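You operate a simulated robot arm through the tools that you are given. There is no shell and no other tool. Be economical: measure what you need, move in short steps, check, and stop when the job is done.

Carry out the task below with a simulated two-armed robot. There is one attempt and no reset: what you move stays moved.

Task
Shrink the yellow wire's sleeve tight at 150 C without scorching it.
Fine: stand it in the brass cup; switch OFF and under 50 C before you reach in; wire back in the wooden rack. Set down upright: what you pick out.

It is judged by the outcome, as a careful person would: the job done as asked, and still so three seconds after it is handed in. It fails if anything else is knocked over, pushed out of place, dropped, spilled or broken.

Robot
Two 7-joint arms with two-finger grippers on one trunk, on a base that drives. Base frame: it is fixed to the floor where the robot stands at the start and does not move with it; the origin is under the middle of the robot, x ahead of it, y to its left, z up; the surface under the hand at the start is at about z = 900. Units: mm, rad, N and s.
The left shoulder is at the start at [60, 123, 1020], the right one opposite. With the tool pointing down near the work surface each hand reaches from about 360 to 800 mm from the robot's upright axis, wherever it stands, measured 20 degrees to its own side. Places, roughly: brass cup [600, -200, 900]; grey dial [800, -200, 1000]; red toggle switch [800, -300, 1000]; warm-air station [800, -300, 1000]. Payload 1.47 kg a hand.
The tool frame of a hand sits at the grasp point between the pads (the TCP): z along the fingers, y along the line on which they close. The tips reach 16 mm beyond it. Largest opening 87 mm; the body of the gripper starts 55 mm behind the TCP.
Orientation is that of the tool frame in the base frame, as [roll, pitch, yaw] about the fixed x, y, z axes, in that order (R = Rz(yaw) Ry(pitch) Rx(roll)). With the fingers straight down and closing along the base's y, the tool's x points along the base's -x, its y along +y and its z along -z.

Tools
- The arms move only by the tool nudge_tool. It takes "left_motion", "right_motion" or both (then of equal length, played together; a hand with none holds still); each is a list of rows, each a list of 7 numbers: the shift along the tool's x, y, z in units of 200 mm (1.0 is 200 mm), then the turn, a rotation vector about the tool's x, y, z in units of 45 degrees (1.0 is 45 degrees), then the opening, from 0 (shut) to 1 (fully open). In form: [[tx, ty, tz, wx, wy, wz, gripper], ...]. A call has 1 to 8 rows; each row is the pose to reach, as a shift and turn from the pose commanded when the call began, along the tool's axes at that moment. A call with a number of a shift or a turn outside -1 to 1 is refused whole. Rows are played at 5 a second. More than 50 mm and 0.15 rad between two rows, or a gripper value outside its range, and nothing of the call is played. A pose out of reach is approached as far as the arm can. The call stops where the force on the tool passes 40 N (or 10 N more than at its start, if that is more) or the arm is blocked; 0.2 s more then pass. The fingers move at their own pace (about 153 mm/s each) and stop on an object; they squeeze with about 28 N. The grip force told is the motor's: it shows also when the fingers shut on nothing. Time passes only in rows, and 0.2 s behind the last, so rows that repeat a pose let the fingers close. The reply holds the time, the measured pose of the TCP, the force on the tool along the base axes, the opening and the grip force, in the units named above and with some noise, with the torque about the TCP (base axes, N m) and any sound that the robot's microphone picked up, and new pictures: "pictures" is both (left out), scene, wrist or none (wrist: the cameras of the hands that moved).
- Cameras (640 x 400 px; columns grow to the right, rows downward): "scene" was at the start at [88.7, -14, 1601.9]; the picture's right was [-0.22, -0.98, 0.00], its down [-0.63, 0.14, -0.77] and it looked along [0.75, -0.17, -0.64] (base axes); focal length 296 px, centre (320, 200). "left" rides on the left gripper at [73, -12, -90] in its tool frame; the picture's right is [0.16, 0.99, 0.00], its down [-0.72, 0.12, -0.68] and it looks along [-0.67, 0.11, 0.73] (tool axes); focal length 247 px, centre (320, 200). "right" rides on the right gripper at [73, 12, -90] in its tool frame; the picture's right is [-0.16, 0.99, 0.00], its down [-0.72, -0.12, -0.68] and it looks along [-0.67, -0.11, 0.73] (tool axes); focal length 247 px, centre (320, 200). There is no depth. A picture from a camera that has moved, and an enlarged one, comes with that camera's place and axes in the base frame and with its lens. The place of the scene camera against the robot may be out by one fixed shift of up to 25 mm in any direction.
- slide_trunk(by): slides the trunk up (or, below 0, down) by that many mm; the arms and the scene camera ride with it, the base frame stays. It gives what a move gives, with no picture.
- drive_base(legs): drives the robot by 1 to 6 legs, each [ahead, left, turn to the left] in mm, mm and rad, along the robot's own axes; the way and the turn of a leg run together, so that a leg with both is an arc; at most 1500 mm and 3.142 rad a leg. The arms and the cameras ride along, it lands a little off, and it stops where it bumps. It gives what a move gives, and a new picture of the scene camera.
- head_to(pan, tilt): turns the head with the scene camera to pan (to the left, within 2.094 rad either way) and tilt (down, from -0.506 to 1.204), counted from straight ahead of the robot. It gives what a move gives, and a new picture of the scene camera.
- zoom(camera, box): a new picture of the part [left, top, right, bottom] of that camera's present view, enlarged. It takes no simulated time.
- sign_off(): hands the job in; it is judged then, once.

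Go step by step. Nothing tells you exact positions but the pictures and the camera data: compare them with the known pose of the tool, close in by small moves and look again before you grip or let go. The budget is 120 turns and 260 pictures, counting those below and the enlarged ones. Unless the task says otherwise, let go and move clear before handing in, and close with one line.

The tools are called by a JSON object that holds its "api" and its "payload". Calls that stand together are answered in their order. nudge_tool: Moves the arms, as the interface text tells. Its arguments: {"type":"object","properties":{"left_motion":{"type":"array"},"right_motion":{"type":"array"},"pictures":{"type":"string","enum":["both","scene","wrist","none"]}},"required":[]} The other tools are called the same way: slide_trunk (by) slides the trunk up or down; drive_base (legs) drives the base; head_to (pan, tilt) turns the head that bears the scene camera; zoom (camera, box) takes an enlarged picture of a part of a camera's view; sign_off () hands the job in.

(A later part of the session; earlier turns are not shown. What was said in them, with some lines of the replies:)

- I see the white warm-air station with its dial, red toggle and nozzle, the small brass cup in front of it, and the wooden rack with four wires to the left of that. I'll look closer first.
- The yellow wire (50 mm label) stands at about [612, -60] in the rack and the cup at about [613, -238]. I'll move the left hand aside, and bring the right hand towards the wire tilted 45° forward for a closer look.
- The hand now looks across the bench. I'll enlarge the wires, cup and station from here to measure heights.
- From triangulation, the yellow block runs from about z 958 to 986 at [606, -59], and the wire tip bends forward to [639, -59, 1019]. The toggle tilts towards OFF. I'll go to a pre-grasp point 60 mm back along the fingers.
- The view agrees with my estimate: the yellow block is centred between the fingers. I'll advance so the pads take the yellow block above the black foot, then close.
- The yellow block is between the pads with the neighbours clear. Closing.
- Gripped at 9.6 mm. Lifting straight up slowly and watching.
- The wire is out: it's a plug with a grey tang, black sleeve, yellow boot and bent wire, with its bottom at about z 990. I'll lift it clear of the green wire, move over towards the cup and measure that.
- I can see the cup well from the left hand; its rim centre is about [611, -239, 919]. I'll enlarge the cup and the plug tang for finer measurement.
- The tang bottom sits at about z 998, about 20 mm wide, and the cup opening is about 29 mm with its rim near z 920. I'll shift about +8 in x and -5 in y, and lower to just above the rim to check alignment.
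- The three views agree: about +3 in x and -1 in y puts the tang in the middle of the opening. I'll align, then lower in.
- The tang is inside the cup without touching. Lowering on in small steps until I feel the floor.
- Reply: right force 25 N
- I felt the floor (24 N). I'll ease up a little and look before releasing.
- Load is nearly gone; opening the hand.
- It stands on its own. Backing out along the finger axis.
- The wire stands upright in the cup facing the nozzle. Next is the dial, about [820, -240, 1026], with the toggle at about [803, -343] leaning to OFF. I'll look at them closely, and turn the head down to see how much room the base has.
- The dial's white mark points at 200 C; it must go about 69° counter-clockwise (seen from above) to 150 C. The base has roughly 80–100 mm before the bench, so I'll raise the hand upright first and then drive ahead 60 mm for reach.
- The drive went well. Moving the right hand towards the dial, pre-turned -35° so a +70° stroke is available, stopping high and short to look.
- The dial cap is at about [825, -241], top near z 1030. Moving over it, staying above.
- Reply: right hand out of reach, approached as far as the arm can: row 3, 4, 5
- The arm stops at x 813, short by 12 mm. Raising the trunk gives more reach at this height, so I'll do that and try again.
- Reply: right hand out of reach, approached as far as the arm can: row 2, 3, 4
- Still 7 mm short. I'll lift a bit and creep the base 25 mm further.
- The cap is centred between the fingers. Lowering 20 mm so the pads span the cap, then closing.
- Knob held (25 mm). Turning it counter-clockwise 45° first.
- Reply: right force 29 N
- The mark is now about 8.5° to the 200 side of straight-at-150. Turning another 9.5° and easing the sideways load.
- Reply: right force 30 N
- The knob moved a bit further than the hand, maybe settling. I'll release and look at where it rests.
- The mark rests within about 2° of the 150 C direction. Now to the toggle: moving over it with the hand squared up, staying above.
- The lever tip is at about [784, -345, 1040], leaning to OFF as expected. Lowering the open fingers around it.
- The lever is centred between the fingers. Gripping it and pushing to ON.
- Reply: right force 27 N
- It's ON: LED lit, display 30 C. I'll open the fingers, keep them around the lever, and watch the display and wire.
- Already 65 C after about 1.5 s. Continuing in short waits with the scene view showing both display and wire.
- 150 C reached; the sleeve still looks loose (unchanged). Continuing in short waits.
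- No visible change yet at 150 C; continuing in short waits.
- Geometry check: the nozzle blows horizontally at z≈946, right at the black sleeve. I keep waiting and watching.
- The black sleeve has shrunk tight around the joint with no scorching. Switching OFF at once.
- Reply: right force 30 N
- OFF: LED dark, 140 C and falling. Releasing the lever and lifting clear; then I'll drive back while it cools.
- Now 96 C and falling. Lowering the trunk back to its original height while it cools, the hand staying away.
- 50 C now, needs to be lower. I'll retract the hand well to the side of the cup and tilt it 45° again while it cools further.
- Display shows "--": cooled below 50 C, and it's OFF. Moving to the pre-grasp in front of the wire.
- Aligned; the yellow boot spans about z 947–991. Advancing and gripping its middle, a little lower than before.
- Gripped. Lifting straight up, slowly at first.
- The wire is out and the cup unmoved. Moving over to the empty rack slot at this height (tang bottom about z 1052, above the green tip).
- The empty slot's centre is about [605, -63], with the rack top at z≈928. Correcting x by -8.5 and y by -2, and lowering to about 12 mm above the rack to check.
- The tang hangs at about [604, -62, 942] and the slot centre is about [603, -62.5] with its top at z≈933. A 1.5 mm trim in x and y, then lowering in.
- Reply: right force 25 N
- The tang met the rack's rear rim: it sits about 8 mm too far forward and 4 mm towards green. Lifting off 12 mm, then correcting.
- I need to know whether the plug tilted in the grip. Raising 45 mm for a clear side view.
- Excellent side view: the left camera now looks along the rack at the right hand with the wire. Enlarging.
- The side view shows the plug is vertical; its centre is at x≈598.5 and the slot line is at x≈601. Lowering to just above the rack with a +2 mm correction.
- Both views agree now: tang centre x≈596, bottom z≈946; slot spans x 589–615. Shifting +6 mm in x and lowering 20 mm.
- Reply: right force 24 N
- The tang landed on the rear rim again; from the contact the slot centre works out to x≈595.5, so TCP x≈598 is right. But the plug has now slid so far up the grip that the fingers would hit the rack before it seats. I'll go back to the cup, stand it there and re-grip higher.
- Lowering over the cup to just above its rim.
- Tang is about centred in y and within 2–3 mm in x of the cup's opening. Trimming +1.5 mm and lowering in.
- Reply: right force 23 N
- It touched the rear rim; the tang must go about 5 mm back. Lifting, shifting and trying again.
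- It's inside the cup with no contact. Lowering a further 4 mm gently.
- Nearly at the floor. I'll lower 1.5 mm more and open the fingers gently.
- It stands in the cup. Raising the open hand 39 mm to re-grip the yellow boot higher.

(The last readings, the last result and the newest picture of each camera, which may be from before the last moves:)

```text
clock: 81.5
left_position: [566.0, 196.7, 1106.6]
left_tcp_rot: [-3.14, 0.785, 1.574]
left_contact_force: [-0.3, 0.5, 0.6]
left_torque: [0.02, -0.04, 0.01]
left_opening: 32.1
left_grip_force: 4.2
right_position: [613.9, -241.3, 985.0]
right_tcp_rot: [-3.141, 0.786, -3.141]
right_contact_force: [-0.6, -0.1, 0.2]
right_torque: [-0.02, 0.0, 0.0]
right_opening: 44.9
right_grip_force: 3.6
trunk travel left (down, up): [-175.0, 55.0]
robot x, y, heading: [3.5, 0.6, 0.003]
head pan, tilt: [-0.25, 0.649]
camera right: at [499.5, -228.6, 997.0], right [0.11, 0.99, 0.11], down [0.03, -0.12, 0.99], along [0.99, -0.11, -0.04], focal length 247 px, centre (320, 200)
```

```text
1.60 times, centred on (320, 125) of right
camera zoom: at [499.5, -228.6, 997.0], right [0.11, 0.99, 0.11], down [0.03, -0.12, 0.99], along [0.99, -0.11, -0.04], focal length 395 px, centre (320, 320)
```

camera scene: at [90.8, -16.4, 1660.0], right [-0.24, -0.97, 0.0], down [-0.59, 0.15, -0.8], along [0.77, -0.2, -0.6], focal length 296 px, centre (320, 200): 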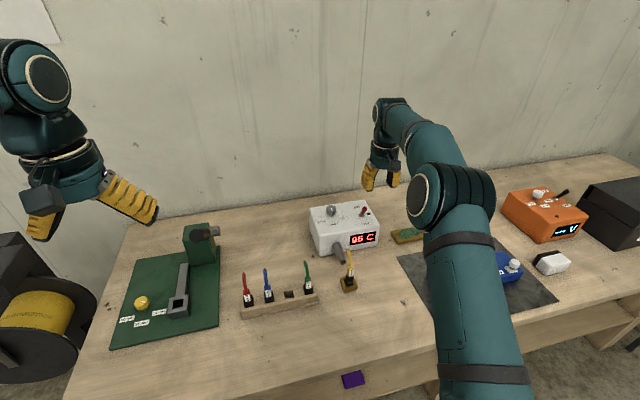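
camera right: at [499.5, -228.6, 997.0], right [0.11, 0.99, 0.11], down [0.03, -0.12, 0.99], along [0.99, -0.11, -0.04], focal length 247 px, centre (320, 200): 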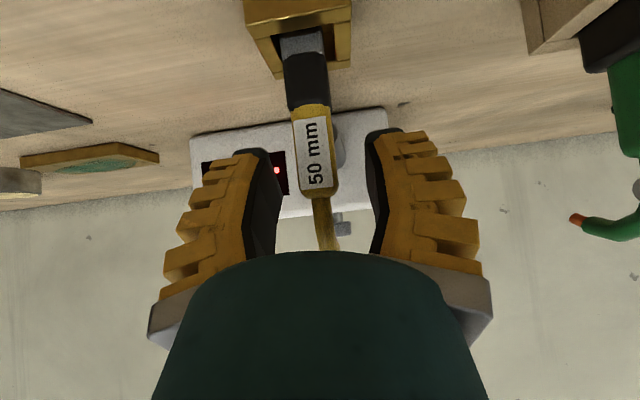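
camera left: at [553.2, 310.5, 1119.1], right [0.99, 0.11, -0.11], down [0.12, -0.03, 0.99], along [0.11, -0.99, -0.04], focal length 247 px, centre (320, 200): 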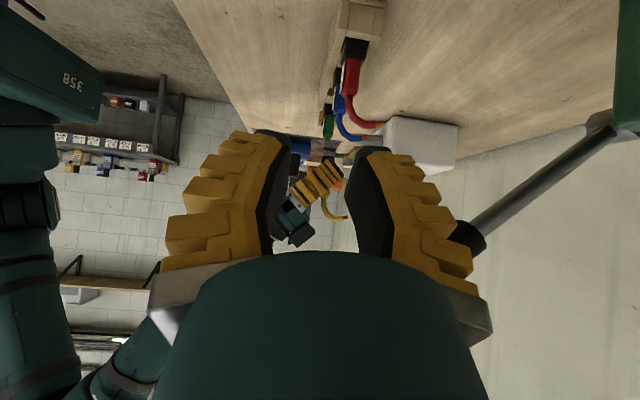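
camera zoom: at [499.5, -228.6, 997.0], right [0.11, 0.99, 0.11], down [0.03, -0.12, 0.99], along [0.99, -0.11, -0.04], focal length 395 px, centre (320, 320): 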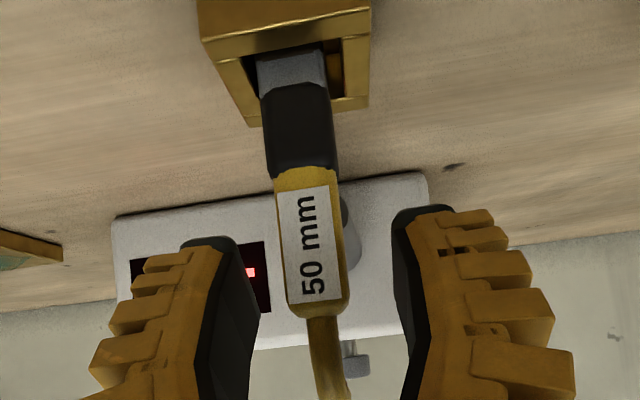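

{"api": "nudge_tool", "payload": {"right_motion": [[0.01, 0, 0.01, 0, 0, 0, 0.3], [0.01, 0, 0.01, 0, 0, 0, 0.1], [0.01, 0, 0.01, 0, 0, 0, 0], [0.01, 0, 0.01, 0, 0, 0, 0], [-0.03, 0, -0.03, 0, 0, 0, 0], [-0.1, 0, -0.1, 0, 0, 0, 0], [-0.2, 0, -0.2, 0, 0, 0, 0]], "pictures": "wrist"}}

```text
clock: 83.1
left_position: [562.7, 197.2, 1107.2]
left_tcp_rot: [3.141, 0.786, 1.573]
left_contact_force: [-0.4, 0.9, 0.1]
left_torque: [0.02, 0.0, 0.0]
left_opening: 32.5
left_grip_force: 4.4
right_position: [612.7, -241.2, 1040.7]
right_tcp_rot: [3.141, 0.787, -3.141]
right_contact_force: [0.5, -0.4, -1.0]
right_torque: [-0.01, 0.02, 0.0]
right_opening: 7.8
right_grip_force: 27.6
trunk travel left (down, up): [-175.0, 55.0]
robot x, y, heading: [-1.0, -0.3, 0.002]
head pan, tilt: [-0.25, 0.649]
camera right: at [498.9, -229.2, 1053.4], right [0.11, 0.99, 0.11], down [0.03, -0.12, 0.99], along [0.99, -0.11, -0.04], focal length 247 px, centre (320, 200)
```

right: 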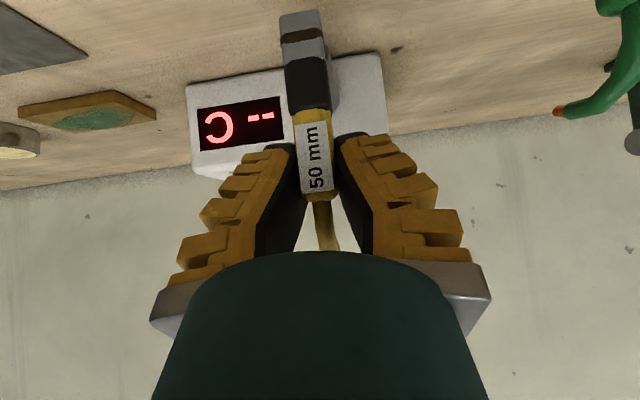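

Good higher grip. Lifting above the green wire and moving back over the slot.

{"api": "nudge_tool", "payload": {"right_motion": [[-0.1, 0, -0.1, 0, 0, 0, 0], [-0.2, 0, -0.2, 0, 0, 0, 0], [-0.29, 0, -0.29, 0, 0, 0, 0], [-0.29, 0.2, -0.29, 0, 0, 0, 0], [-0.29, 0.4, -0.29, 0, 0, 0, 0], [-0.29, 0.6, -0.29, 0, 0, 0, 0], [-0.29, 0.8, -0.29, 0, 0, 0, 0], [-0.29, 0.907, -0.29, 0, 0, 0, 0]], "pictures": "wrist"}}

{"api": "zoom", "payload": {"camera": "left", "box": [300, 85, 380, 225]}}

```text
clock: 84.9
left_position: [564.5, 197.5, 1106.7]
left_tcp_rot: [3.14, 0.786, 1.573]
left_contact_force: [0.1, -0.9, 0.7]
left_torque: [0.0, -0.04, 0.02]
left_opening: 32.2
left_grip_force: 4.5
right_position: [614.9, -59.0, 1124.3]
right_tcp_rot: [3.14, 0.785, -3.141]
right_contact_force: [0.3, -1.2, -0.4]
right_torque: [0.0, 0.01, -0.01]
right_opening: 7.6
right_grip_force: 27.5
trunk travel left (down, up): [-175.0, 55.0]
robot x, y, heading: [-0.6, -3.7, 0.003]
head pan, tilt: [-0.25, 0.649]
camera right: at [500.8, -46.8, 1136.8], right [0.11, 0.99, 0.11], down [0.03, -0.12, 0.99], along [0.99, -0.11, -0.04], focal length 247 px, centre (320, 200)
```

right: 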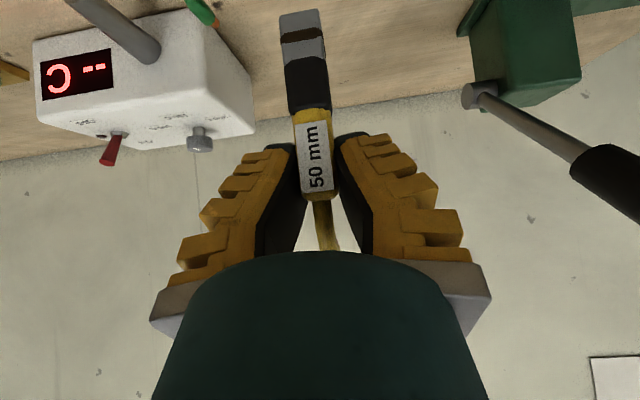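

```text
2.86 times, centred on (340, 155) of left
camera zoom: at [552.6, 310.9, 1119.7], right [0.99, 0.11, -0.11], down [0.12, -0.03, 0.99], along [0.11, -0.99, -0.04], focal length 706 px, centre (263, 329)
```

zoom: 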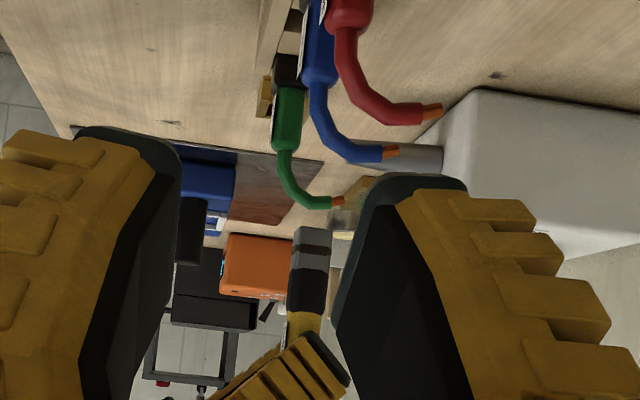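

{"api": "zoom", "payload": {"camera": "left", "box": [315, 155, 365, 205]}}

{"api": "zoom", "payload": {"camera": "left", "box": [310, 85, 360, 135]}}

```text
8.00 times, centred on (340, 180) of left
camera zoom: at [552.6, 310.9, 1119.7], right [0.99, 0.11, -0.11], down [0.12, -0.03, 0.99], along [0.11, -0.99, -0.04], focal length 1976 px, centre (160, 360)
```

zoom: 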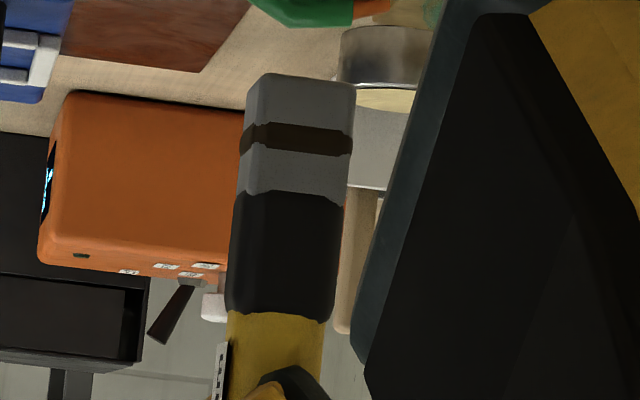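

```text
8.00 times, centred on (335, 110) of left
camera zoom: at [552.6, 310.9, 1119.7], right [0.99, 0.11, -0.11], down [0.12, -0.03, 0.99], along [0.11, -0.99, -0.04], focal length 1976 px, centre (200, 920)
```

zoom: 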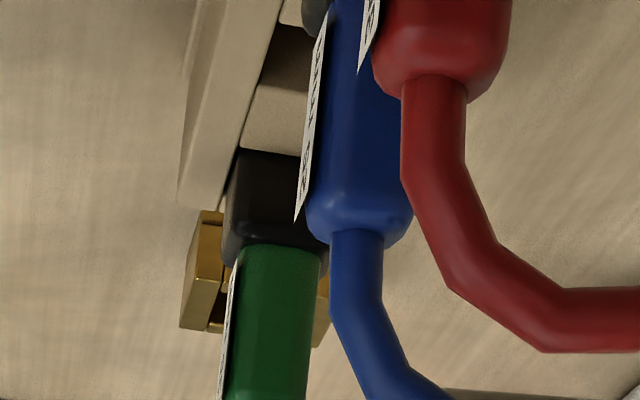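

The side view shows the plug exactly vertical, 20 mm deep, centre at x≈612.5, bottom z≈1050. The slot is only about 25 mm, centred near x≈596. Lowering to about 6 mm above the rim there.

{"api": "nudge_tool", "payload": {"right_motion": [[0.12, -0.003, 0.03, 0, 0, 0, 0], [0.22, -0.006, 0.12, 0, 0, 0, 0], [0.33, -0.006, 0.22, 0, 0, 0, 0], [0.4366, -0.006, 0.32, 0, 0, 0, 0], [0.4366, -0.006, 0.32, 0, 0, 0, 0]], "pictures": "none"}}

{"api": "zoom", "payload": {"camera": "right", "box": [230, 0, 390, 100]}}

{"api": "zoom", "payload": {"camera": "left", "box": [310, 85, 360, 135]}}

```text
clock: 86.1
left_position: [564.0, 197.5, 1107.7]
left_tcp_rot: [3.141, 0.785, 1.573]
left_contact_force: [0.0, 0.0, -0.1]
left_torque: [-0.02, 0.02, 0.01]
left_opening: 32.5
left_grip_force: 4.1
right_position: [596.6, -60.9, 1017.7]
right_tcp_rot: [3.138, 0.785, 3.141]
right_contact_force: [-0.7, -0.1, 0.0]
right_torque: [0.02, 0.03, 0.01]
right_opening: 7.6
right_grip_force: 28.0
trunk travel left (down, up): [-175.0, 55.0]
robot x, y, heading: [3.6, 2.4, 0.007]
head pan, tilt: [-0.25, 0.649]
```

```text
4.00 times, centred on (310, 50) of right
camera zoom: at [483.2, -48.5, 1029.5], right [0.11, 0.99, 0.11], down [0.03, -0.12, 0.99], along [0.99, -0.11, -0.04], focal length 988 px, centre (360, 800)
```

zoom: 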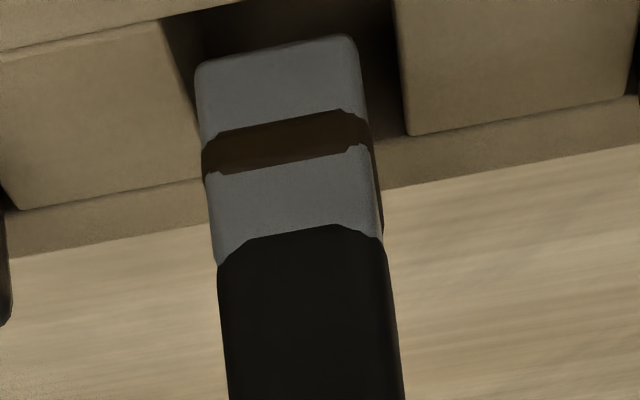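

```text
8.00 times, centred on (335, 110) of left
camera zoom: at [552.1, 310.8, 1120.1], right [0.99, 0.11, -0.11], down [0.12, -0.03, 0.99], along [0.11, -0.99, -0.04], focal length 1976 px, centre (200, 920)
```

zoom: 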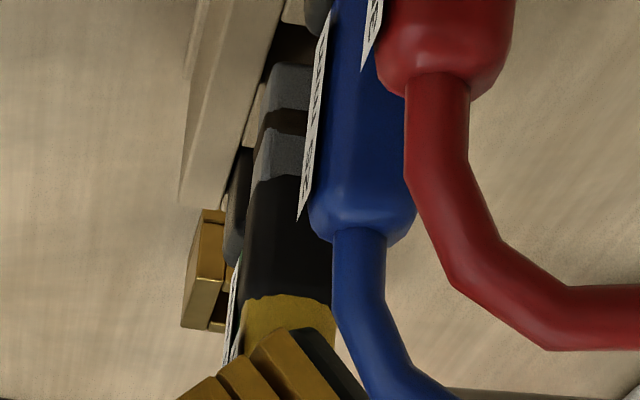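

Reading the side view directly: the slot's near edge runs at x≈587.6 while the tang's near face is at 587.0, so a +2.5 mm shift centres it. Doing that, then lowering slowly.

{"api": "nudge_tool", "payload": {"right_motion": [[-0.009, 0, 0.009, 0, 0, 0, 0], [-0.009, 0, 0.009, 0, 0, 0, 0], [0.009, 0, 0.027, 0, 0, 0, 0], [0.02, 0, 0.038, 0, 0, 0, 0], [0.03, 0, 0.048, 0, 0, 0, 0], [0.041, 0, 0.059, 0, 0, 0, 0]], "pictures": "none"}}

{"api": "zoom", "payload": {"camera": "right", "box": [230, 0, 390, 100]}}

{"api": "zoom", "payload": {"camera": "left", "box": [310, 75, 360, 125]}}

```text
clock: 87.5
left_position: [565.0, 197.1, 1108.2]
left_tcp_rot: [3.141, 0.784, 1.573]
left_contact_force: [-0.7, 0.2, 0.6]
left_torque: [0.03, 0.02, 0.04]
left_opening: 32.2
left_grip_force: 4.9
right_position: [600.9, -60.2, 1003.2]
right_tcp_rot: [3.141, 0.785, 3.141]
right_contact_force: [-0.4, 0.5, 0.0]
right_torque: [-0.01, 0.01, -0.02]
right_opening: 8.0
right_grip_force: 27.9
trunk travel left (down, up): [-175.0, 55.0]
robot x, y, heading: [0.5, -0.8, 0.003]
head pan, tilt: [-0.25, 0.649]
```

```text
4.00 times, centred on (310, 50) of right
camera zoom: at [486.4, -48.3, 1014.7], right [0.11, 0.99, 0.11], down [0.03, -0.12, 0.99], along [0.99, -0.11, -0.04], focal length 988 px, centre (360, 800)
```

zoom: 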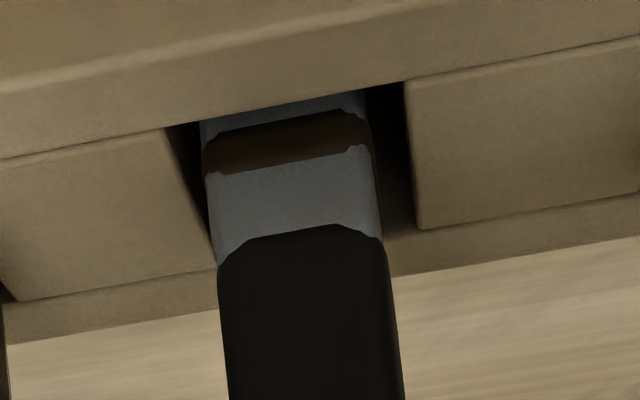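

```text
8.00 times, centred on (335, 100) of left
camera zoom: at [552.6, 310.7, 1119.8], right [0.99, 0.11, -0.11], down [0.12, -0.03, 0.99], along [0.11, -0.99, -0.04], focal length 1976 px, centre (200, 1000)
```

zoom: 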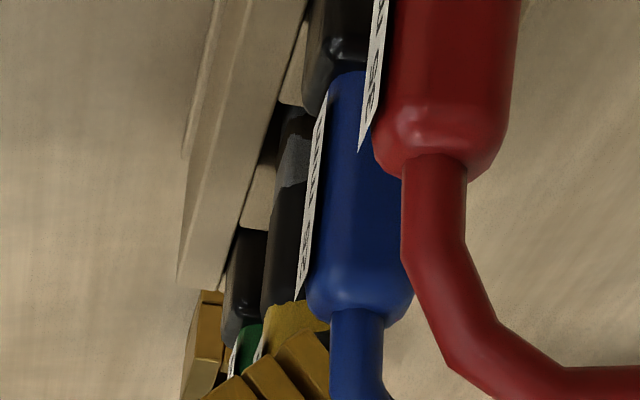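

The tang is in the slot with no contact. Lowering on until it seats.

{"api": "nudge_tool", "payload": {"right_motion": [[0.018, 0, 0.018, 0, 0, 0, 0], [0.036, 0, 0.036, 0, 0, 0, 0], [0.053, 0, 0.053, 0, 0, 0, 0], [0.07, 0, 0.07, 0, 0, 0, 0], [0.08, 0, 0.08, 0, 0, 0, 0]], "pictures": "wrist"}}

{"api": "zoom", "payload": {"camera": "right", "box": [230, 0, 390, 120]}}

```text
clock: 88.7
left_position: [563.4, 196.7, 1107.0]
left_tcp_rot: [3.139, 0.785, 1.572]
left_contact_force: [0.0, 0.7, 0.2]
left_torque: [0.01, 0.0, 0.01]
left_opening: 32.3
left_grip_force: 4.5
right_position: [602.3, -59.9, 982.3]
right_tcp_rot: [3.139, 0.794, 3.14]
right_contact_force: [0.3, -0.8, 20.1]
right_torque: [-0.05, 0.07, -0.02]
right_opening: 13.1
right_grip_force: 27.6
trunk travel left (down, up): [-175.0, 55.0]
robot x, y, heading: [-0.2, 0.4, -0.004]
head pan, tilt: [-0.25, 0.649]
camera right: at [486.8, -48.7, 993.5], right [0.11, 0.99, 0.11], down [0.02, -0.12, 0.99], along [0.99, -0.11, -0.04], focal length 247 px, centre (320, 200)
```

right: 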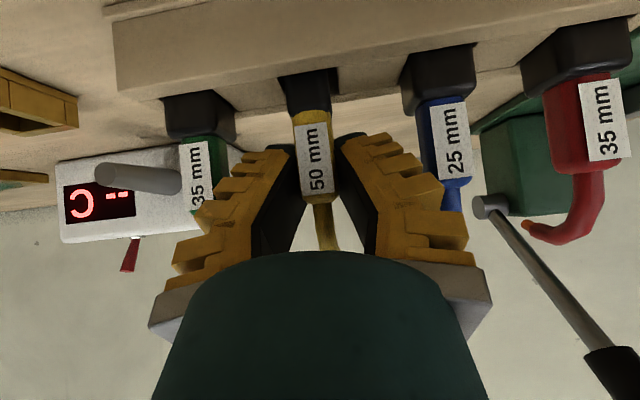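

```text
3.33 times, centred on (310, 60) of right
camera zoom: at [486.8, -48.7, 993.5], right [0.11, 0.99, 0.11], down [0.02, -0.12, 0.99], along [0.99, -0.11, -0.04], focal length 823 px, centre (353, 667)
```

zoom: 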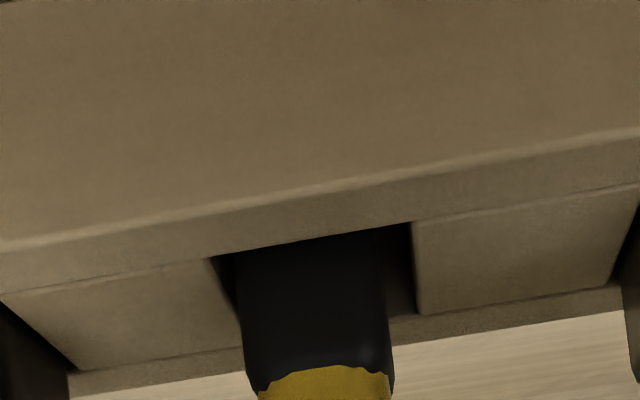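

Seated, as deep as its neighbours. Easing the load, then opening.

{"api": "nudge_tool", "payload": {"right_motion": [[-0.01, 0, -0.01, 0, 0, 0, 0], [-0.014, 0, -0.014, 0, 0, 0, 0], [-0.014, 0, -0.014, 0, 0, 0, 0.2], [-0.014, 0, -0.014, 0, 0, 0, 0.35], [-0.014, 0, -0.014, 0, 0, 0, 0.45]], "pictures": "wrist"}}

```text
clock: 89.9
left_position: [563.4, 197.3, 1107.0]
left_tcp_rot: [3.141, 0.786, 1.571]
left_contact_force: [0.9, 0.5, -1.0]
left_torque: [0.0, 0.02, 0.02]
left_opening: 32.4
left_grip_force: 4.4
right_position: [600.7, -59.9, 982.0]
right_tcp_rot: [3.141, 0.785, 3.141]
right_contact_force: [0.0, -0.6, 0.5]
right_torque: [-0.03, -0.04, 0.01]
right_opening: 44.7
right_grip_force: 3.9
trunk travel left (down, up): [-175.0, 55.0]
robot x, y, heading: [-0.0, 1.3, 0.004]
head pan, tilt: [-0.25, 0.649]
camera right: at [486.1, -48.4, 994.8], right [0.11, 0.99, 0.11], down [0.03, -0.12, 0.99], along [0.99, -0.11, -0.04], focal length 247 px, centre (320, 200)
```

right: 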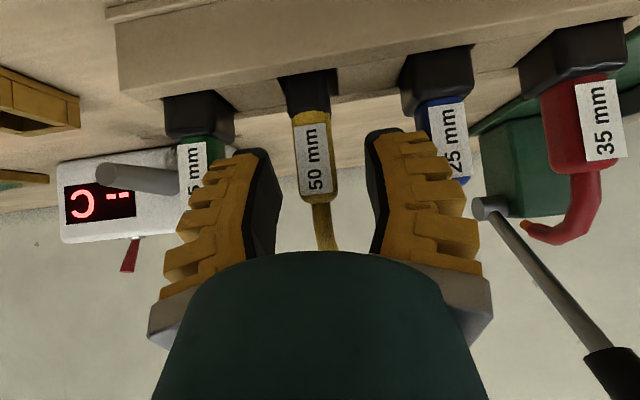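

Released and upright. Backing out along the finger axis and checking everything.

{"api": "nudge_tool", "payload": {"right_motion": [[0, 0, -0.15, 0, 0, 0, 0.45], [0, 0, -0.35, 0, 0, 0, 0.45], [0, 0, -0.55, 0, 0, 0, 0.45], [0, 0, -0.75, 0, 0, 0, 0.45], [0, 0, -0.95, 0, 0, 0, 0.45], [0, -0.2, -0.95, 0, 0, 0, 0.45], [0, -0.4, -0.95, 0, 0, 0, 0.45]]}}

{"api": "zoom", "payload": {"camera": "scene", "box": [230, 190, 400, 330]}}

{"api": "zoom", "payload": {"camera": "left", "box": [290, 60, 400, 170]}}

```text
clock: 91.5
left_position: [563.5, 196.9, 1107.5]
left_tcp_rot: [3.141, 0.786, 1.571]
left_contact_force: [0.0, 0.4, 0.4]
left_torque: [-0.02, 0.02, 0.03]
left_opening: 32.3
left_grip_force: 4.1
right_position: [465.6, -142.5, 1116.2]
right_tcp_rot: [-3.142, 0.787, -3.139]
right_contact_force: [-0.3, -0.4, -0.1]
right_torque: [0.04, -0.01, 0.01]
right_opening: 44.9
right_grip_force: 3.9
trunk travel left (down, up): [-175.0, 55.0]
robot x, y, heading: [5.8, -1.8, -0.001]
head pan, tilt: [-0.25, 0.649]
camera scene: at [90.9, -17.3, 1606.0], right [-0.24, -0.97, 0.0], down [-0.59, 0.15, -0.8], along [0.77, -0.19, -0.6], focal length 296 px, centre (320, 200)
camera right: at [350.0, -130.3, 1128.5], right [0.11, 0.99, 0.11], down [0.03, -0.12, 0.99], along [0.99, -0.11, -0.04], focal length 247 px, centre (320, 200)
```

scene: 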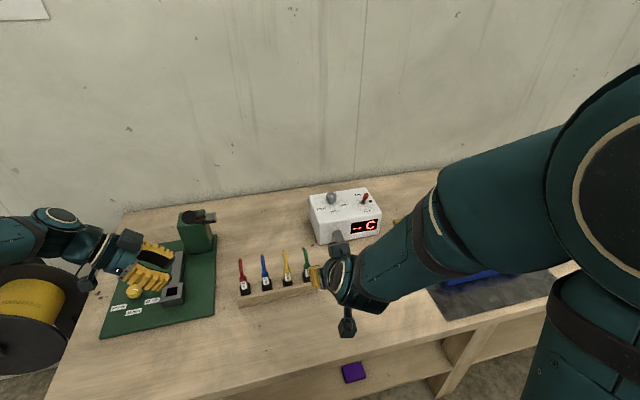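
right: 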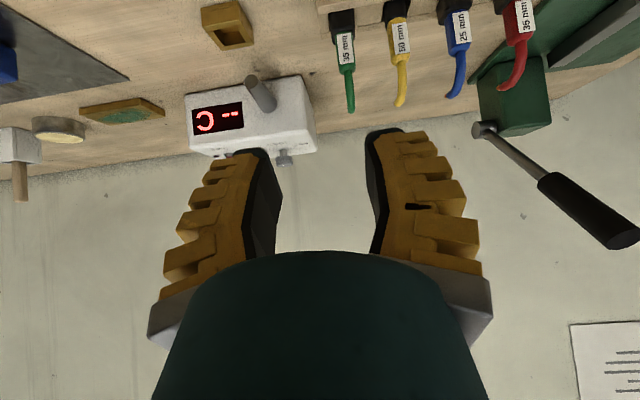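

```text
2.86 times, centred on (315, 260) of scene
camera zoom: at [90.9, -17.3, 1606.0], right [-0.24, -0.97, 0.0], down [-0.59, 0.15, -0.8], along [0.77, -0.19, -0.6], focal length 844 px, centre (334, 29)
```

zoom: 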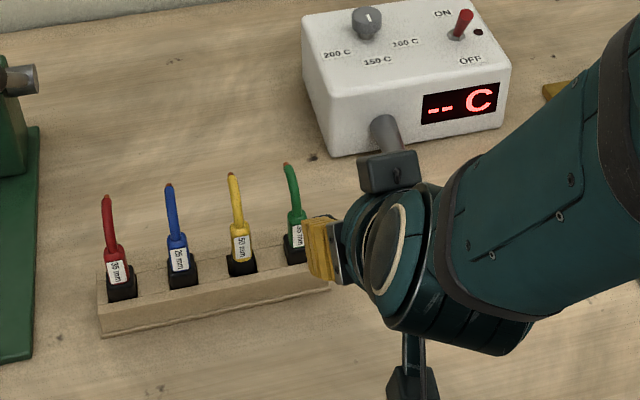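

```text
3.64 times, centred on (345, 115) of left
camera zoom: at [551.9, 310.0, 1120.4], right [0.99, 0.11, -0.11], down [0.11, -0.03, 0.99], along [0.11, -0.99, -0.04], focal length 898 px, centre (229, 509)
```

zoom: 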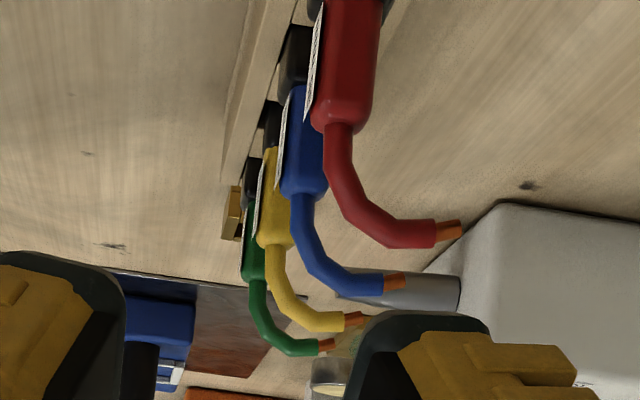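

The yellow wire stands upright in its rack slot in line with the others. The switch is OFF, the station is cool, the cup is in place and both hands are clear, so I'm handing in.

{"api": "sign_off", "payload": {}}

```text
The job is handed in.
```

The yellow wire's sleeve is shrunk tight at 150 C with no visible scorching, and the wire is back upright in the wooden rack, with the station OFF and cooled below 50 C.
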